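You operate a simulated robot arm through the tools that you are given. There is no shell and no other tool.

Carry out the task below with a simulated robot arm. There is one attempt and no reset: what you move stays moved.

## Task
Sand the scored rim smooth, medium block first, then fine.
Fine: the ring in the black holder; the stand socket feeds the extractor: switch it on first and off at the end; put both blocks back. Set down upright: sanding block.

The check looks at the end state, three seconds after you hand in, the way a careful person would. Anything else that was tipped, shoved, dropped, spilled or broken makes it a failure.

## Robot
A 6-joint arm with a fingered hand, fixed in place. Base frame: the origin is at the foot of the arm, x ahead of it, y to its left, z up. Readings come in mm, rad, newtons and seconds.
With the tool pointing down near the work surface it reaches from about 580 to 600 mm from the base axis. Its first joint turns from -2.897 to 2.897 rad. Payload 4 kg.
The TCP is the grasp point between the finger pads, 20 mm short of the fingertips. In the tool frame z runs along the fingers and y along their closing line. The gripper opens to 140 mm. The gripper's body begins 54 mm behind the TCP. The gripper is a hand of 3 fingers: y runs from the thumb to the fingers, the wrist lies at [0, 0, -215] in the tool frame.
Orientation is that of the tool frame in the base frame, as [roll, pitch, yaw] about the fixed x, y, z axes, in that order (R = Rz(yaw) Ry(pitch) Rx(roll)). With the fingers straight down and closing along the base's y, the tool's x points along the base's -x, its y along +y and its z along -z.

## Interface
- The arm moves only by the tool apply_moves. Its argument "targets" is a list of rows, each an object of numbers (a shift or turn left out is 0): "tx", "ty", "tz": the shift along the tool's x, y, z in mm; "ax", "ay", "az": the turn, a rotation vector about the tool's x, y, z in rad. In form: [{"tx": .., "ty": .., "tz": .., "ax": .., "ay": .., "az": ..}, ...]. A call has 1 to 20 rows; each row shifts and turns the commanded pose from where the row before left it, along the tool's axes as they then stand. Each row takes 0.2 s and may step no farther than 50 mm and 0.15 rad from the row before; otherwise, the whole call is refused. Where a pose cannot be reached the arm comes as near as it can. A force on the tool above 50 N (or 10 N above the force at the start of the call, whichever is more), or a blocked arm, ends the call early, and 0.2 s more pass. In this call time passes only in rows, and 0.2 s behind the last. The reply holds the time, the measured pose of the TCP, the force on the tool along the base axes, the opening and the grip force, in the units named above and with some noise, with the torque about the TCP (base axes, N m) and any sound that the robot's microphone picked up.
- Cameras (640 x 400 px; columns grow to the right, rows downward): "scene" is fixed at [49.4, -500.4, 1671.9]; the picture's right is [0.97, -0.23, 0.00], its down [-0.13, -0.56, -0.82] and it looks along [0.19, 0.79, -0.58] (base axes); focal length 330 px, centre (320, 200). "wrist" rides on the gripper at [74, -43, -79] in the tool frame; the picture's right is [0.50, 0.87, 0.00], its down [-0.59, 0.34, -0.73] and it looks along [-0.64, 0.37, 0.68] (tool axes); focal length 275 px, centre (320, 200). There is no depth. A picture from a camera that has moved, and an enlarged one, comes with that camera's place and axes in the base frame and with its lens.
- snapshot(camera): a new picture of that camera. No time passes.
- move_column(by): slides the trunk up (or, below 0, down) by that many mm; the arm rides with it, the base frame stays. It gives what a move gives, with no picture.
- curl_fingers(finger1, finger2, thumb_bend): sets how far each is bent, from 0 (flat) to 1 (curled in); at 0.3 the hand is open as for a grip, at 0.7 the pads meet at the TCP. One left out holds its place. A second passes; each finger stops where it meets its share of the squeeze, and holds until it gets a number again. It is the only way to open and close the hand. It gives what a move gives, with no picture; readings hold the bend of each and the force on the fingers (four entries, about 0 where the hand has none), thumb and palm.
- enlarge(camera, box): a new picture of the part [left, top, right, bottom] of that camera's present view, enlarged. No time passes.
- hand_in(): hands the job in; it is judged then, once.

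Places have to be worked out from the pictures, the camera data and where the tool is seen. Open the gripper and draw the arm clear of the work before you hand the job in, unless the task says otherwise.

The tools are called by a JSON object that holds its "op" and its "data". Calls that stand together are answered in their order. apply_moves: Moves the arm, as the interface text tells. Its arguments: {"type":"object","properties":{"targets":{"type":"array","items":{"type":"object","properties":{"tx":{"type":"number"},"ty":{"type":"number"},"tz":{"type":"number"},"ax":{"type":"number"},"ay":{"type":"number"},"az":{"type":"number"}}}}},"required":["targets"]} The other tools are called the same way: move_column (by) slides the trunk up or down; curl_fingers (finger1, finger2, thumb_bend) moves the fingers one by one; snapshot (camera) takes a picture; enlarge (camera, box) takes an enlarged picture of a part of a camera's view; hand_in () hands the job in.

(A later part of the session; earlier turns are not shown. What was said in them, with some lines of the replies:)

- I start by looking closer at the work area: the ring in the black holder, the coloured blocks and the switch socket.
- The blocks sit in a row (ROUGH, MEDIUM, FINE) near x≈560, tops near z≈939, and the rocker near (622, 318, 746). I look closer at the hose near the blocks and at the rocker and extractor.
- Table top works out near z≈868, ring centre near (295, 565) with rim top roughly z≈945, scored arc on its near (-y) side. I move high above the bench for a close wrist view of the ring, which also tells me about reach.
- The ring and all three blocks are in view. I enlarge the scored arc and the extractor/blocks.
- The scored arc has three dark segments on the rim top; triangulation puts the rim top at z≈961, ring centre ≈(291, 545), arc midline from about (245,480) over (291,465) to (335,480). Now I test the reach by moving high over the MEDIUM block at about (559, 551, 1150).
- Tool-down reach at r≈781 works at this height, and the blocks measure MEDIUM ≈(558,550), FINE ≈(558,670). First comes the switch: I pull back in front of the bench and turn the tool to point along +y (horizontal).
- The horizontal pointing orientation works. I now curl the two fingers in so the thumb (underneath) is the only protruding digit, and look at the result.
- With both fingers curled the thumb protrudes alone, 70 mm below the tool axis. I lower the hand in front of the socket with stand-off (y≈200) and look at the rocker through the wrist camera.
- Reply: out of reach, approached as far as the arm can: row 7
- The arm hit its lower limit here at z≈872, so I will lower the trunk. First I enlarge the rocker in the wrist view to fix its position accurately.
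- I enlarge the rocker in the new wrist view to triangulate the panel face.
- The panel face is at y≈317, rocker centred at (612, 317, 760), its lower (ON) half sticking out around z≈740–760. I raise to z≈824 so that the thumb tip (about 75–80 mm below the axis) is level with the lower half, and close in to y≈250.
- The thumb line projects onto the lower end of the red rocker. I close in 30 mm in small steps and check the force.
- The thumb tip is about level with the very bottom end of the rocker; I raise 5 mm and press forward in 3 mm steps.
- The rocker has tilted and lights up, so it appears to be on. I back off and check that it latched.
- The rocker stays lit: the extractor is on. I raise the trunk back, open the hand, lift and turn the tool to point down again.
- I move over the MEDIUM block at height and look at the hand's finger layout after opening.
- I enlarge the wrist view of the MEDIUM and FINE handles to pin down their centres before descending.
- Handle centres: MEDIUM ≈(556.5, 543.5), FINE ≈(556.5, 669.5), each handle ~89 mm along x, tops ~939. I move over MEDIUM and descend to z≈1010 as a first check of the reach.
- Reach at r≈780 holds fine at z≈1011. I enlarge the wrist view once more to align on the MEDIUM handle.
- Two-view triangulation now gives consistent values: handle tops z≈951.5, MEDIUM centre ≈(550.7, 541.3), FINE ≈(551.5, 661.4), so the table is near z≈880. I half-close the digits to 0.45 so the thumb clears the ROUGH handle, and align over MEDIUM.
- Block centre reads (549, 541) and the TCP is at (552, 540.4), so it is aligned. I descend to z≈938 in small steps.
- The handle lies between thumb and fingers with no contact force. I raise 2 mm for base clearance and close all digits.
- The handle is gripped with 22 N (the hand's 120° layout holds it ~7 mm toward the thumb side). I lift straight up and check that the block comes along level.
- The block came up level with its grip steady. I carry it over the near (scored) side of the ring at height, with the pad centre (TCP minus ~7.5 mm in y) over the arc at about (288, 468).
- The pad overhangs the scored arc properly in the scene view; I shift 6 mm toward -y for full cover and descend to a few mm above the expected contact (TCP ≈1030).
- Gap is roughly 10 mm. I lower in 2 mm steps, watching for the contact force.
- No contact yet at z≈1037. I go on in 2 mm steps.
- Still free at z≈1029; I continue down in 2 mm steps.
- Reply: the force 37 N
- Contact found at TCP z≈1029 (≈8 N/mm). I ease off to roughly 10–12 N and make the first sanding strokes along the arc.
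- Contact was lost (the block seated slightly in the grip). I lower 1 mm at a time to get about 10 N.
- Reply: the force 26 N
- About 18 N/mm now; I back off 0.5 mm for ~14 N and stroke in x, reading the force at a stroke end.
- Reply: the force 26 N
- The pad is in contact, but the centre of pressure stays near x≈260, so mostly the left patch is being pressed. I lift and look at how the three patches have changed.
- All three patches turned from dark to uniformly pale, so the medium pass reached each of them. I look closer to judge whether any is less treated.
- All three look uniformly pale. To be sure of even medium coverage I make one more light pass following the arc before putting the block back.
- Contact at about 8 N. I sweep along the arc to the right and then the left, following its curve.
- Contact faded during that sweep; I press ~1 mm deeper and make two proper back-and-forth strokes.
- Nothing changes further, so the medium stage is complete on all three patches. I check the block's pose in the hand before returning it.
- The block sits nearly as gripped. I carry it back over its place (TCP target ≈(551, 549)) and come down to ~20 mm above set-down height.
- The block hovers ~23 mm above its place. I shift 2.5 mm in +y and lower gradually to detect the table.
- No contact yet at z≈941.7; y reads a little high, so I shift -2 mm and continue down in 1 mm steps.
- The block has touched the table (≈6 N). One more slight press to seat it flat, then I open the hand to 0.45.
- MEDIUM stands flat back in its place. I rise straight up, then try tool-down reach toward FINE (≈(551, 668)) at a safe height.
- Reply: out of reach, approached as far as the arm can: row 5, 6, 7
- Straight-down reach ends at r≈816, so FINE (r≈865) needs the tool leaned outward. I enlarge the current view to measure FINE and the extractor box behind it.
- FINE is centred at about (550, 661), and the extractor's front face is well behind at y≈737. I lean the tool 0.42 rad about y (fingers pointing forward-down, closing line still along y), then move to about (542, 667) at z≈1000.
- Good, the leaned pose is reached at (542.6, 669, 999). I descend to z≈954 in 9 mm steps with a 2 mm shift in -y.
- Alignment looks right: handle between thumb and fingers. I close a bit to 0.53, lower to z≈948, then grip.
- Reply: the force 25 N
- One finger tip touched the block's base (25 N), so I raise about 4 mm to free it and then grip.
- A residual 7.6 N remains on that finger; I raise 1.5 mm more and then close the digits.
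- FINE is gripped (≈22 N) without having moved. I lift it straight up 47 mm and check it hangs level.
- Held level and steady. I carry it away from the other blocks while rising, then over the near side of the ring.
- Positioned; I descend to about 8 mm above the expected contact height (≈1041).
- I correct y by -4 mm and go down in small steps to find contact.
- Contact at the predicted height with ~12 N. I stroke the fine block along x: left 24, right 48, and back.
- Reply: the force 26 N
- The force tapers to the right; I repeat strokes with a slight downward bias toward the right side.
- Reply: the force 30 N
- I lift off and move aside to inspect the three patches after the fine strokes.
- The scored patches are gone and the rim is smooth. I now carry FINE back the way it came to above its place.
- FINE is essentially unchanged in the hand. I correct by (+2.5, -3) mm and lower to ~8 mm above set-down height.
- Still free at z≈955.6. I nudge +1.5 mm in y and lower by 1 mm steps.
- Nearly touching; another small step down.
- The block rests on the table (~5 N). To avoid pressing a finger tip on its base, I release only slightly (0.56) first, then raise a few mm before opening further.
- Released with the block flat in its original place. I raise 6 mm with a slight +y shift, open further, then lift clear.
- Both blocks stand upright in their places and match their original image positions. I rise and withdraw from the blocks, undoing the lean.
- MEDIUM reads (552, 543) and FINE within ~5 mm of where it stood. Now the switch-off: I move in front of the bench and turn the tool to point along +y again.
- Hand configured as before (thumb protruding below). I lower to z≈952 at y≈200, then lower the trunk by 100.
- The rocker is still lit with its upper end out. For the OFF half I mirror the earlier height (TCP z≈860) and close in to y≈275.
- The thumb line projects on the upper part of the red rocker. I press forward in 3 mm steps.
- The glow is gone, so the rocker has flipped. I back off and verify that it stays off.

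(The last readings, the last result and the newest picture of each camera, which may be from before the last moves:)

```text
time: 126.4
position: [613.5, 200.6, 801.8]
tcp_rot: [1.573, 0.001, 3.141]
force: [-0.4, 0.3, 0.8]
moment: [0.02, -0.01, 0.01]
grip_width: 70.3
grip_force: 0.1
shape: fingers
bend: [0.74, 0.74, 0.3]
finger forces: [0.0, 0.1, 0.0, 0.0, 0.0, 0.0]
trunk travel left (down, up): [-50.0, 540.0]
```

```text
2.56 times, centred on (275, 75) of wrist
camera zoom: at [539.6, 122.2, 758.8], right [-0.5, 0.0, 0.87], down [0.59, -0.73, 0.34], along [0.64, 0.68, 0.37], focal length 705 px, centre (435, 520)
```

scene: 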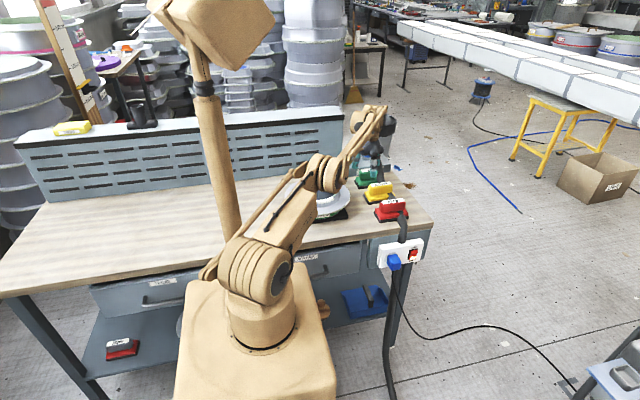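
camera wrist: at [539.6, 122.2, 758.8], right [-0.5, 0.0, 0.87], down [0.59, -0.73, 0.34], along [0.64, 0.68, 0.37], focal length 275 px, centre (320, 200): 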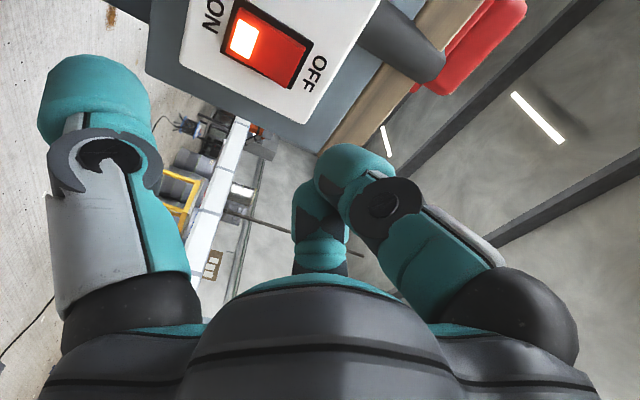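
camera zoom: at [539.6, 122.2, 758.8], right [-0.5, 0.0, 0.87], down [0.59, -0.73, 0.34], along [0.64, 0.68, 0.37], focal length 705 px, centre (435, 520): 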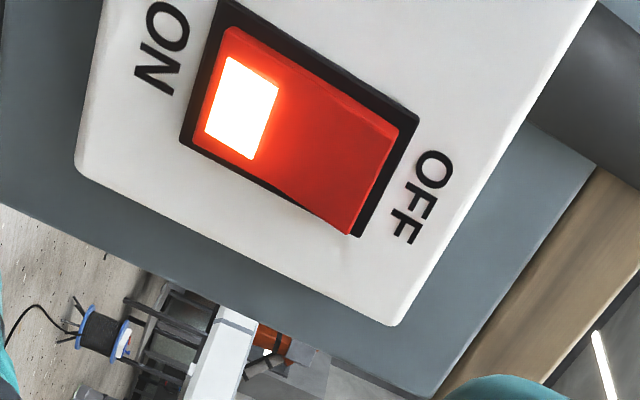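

The rocker is still lit – that press was not deep enough. I go back up and press further on the upper half.

{"op": "apply_moves", "data": {"targets": [{"ty": 30}, {"ty": 30}, {"tz": 25}, {"tz": 25}, {"tz": 20}, {"tz": 15}, {"tz": 4}, {"tz": 3}, {}]}}

{"op": "enlarge", "data": {"camera": "wrist", "box": [0, 0, 220, 160]}}

```text
time: 128.4
position: [613.0, 292.6, 860.3]
tcp_rot: [1.573, 0.0, 3.139]
force: [0.2, -3.1, -0.1]
moment: [-0.16, 0.02, 0.02]
grip_width: 70.4
grip_force: 1.3
shape: fingers
bend: [0.74, 0.74, 0.3]
finger forces: [0.0, 0.0, 0.0, 0.0, 2.7, 0.0]
trunk travel left (down, up): [-50.0, 540.0]
```

```text
2.50 times, centred on (110, 80) of wrist
camera zoom: at [539.3, 213.8, 817.6], right [-0.5, 0.0, 0.87], down [0.59, -0.73, 0.34], along [0.64, 0.68, 0.37], focal length 688 px, centre (845, 500)
```

zoom: 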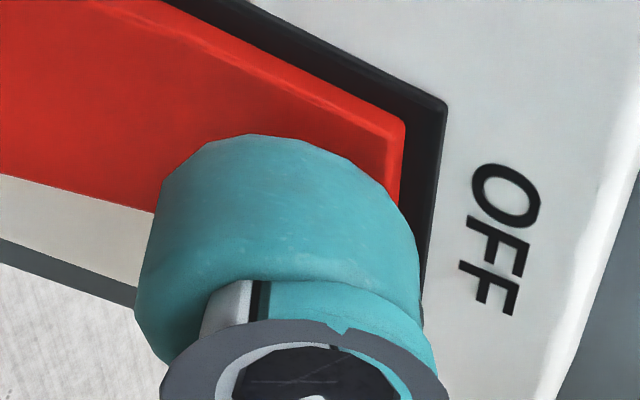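

Thumb force 2.7 N and the visible part shows no glow. I back off and look again.

{"op": "apply_moves", "data": {"targets": [{"tz": -8}, {"tz": -24}, {"tz": -30}, {"tz": -30}, {"ty": -30}, {"ty": -30}, {}]}}

{"op": "enlarge", "data": {"camera": "wrist", "box": [150, 0, 400, 150]}}

```text
time: 130.0
position: [614.5, 199.5, 800.7]
tcp_rot: [1.573, 0.0, 3.141]
force: [0.5, 0.4, -0.2]
moment: [0.02, -0.02, 0.0]
grip_width: 70.2
grip_force: 0.1
shape: fingers
bend: [0.74, 0.74, 0.3]
finger forces: [0.0, 0.0, 0.0, 0.0, 0.1, 0.1]
trunk travel left (down, up): [-50.0, 540.0]
```

```text
2.56 times, centred on (275, 75) of wrist
camera zoom: at [540.4, 121.5, 759.1], right [-0.5, 0.0, 0.87], down [0.59, -0.73, 0.34], along [0.64, 0.68, 0.37], focal length 705 px, centre (435, 520)
```

zoom: 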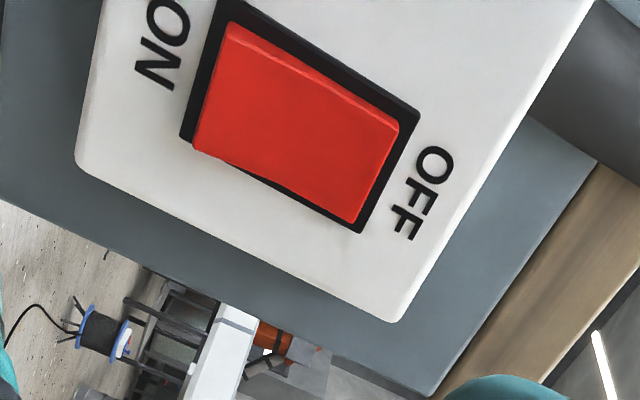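

The rocker is now unlit with the lower end out: extractor off. I raise the trunk back, open the hand, and withdraw the arm to a clear pose.

{"op": "move_column", "data": {"by": 100}}

{"op": "curl_fingers", "data": {"finger1": 0.3, "finger2": 0.3, "thumb_bend": 0.3}}

{"op": "apply_moves", "data": {"targets": [{"ty": 45}, {"ty": 45}, {"ty": 45}, {"ty": 45}, {"ty": 45}, {"ty": 25}, {"ax": 0.1428}, {"ax": 0.1428}, {"ax": 0.1428}, {"ax": 0.1428}, {"ax": 0.1428}, {"ax": 0.1428}, {"ax": 0.1428}, {"ax": 0.1428}, {"ax": 0.1428}, {"ax": 0.1428}, {"ax": 0.1428}, {}]}}

{"op": "apply_moves", "data": {"targets": [{"tx": 40, "ty": -7, "tz": -17}, {"tx": 40, "ty": -7, "tz": -17}, {"tx": 40, "ty": -7, "tz": -17}, {"tx": 40, "ty": -7, "tz": -17}, {"tx": 40, "ty": -7, "tz": -17}, {"tx": 40, "ty": -7, "tz": -17}, {}]}}

{"op": "snapshot", "data": {"camera": "scene"}}

{"op": "enlarge", "data": {"camera": "scene", "box": [270, 140, 440, 290]}}

```text
time: 131.3
position: [614.1, 200.7, 902.6]
tcp_rot: [1.573, -0.002, -3.141]
force: [-0.3, -0.2, 0.2]
moment: [0.0, 0.01, -0.01]
grip_width: 70.3
grip_force: 0.0
shape: fingers
bend: [0.74, 0.74, 0.3]
finger forces: [0.1, 0.0, 0.0, 0.0, 0.0, 0.0]
trunk travel left (down, up): [-150.0, 440.0]
```

```text
time: 132.3
position: [614.6, 201.1, 901.5]
tcp_rot: [1.572, 0.0, 3.141]
force: [0.0, -0.1, 1.0]
moment: [0.01, 0.02, -0.02]
grip_width: 123.8
grip_force: 0.1
shape: fingers
bend: [0.3, 0.3, 0.3]
finger forces: [0.0, 0.1, 0.1, 0.0, 0.1, 0.1]
trunk travel left (down, up): [-150.0, 440.0]
```

```text
time: 136.1
position: [614.3, 200.0, 1150.7]
tcp_rot: [-3.139, 0.0, 3.139]
force: [-0.2, 0.1, 0.8]
moment: [-0.02, 0.0, -0.02]
grip_width: 124.1
grip_force: 0.0
shape: fingers
bend: [0.3, 0.3, 0.3]
finger forces: [0.1, 0.0, 0.1, 0.0, 0.1, 0.0]
trunk travel left (down, up): [-150.0, 440.0]
```

```text
time: 137.7
position: [374.2, 160.4, 1251.6]
tcp_rot: [-3.14, -0.001, -3.14]
force: [0.5, -0.1, -0.7]
moment: [0.02, -0.01, 0.01]
grip_width: 124.0
grip_force: 0.1
shape: fingers
bend: [0.3, 0.3, 0.3]
finger forces: [0.0, 0.0, 0.1, 0.1, 0.0, 0.1]
trunk travel left (down, up): [-150.0, 440.0]
```

```text
taken
```

scene: 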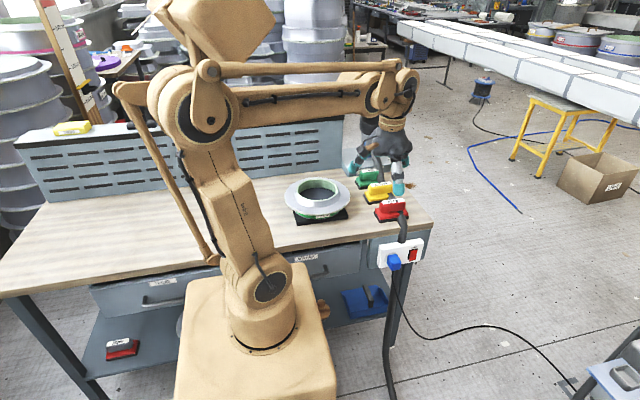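

```text
2.67 times, centred on (355, 215) of scene
camera zoom: at [49.4, -500.4, 1671.9], right [0.97, -0.23, 0.0], down [-0.13, -0.56, -0.82], along [0.19, 0.79, -0.58], focal length 880 px, centre (227, 160)
```

zoom: 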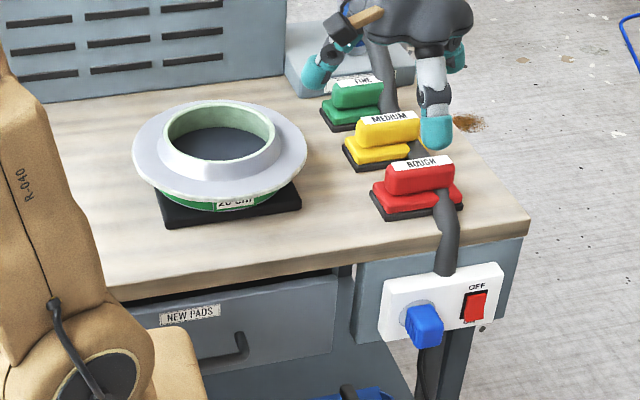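

The arm is back near its start pose; blocks upright in place, switch off. One last close look at the rim and blocks before handing in.

{"op": "enlarge", "data": {"camera": "scene", "box": [280, 170, 360, 230]}}

{"op": "enlarge", "data": {"camera": "scene", "box": [350, 160, 440, 280]}}

```text
6.67 times, centred on (320, 200) of scene
camera zoom: at [49.4, -500.4, 1671.9], right [0.97, -0.23, 0.0], down [-0.13, -0.56, -0.82], along [0.19, 0.79, -0.58], focal length 2199 px, centre (320, 200)
```

zoom: 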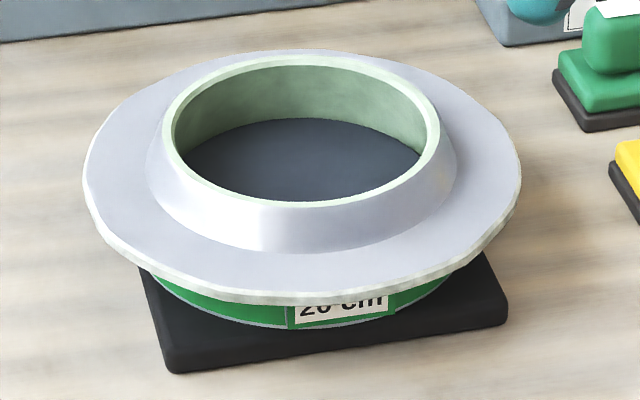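

```text
3.33 times, centred on (395, 220) of scene
camera zoom: at [49.4, -500.4, 1671.9], right [0.97, -0.23, 0.0], down [-0.13, -0.56, -0.82], along [0.19, 0.79, -0.58], focal length 1100 px, centre (70, 133)
```

zoom: 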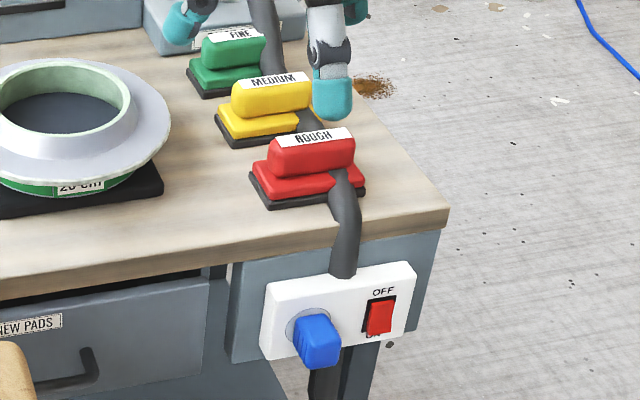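

The rim is clean all round, all blocks stand upright in their row, the rocker is off, and the hand is open and clear. I hand in the job.

{"op": "hand_in", "data": {}}

```text
The job is handed in.
```

The scored rim is sanded smooth, and I have handed the job in. I have not seen the check's result.

- **Sanding:** I went over the rim with the medium block first, then the fine one. The three scored patches no longer show in the close-up, and the ring and its holder look undisturbed.
- **Extractor:** I switched it on before sanding and off at the end. My first press for off did not latch, so I pressed again. The rocker is now unlit and on the OFF side.
- **Blocks:** Both are back upright in their row. By my measurements the medium block is about 2 mm, and the fine block about 5 mm, from where they started.
- **Arm:** The hand is open and drawn back, close to its starting position.
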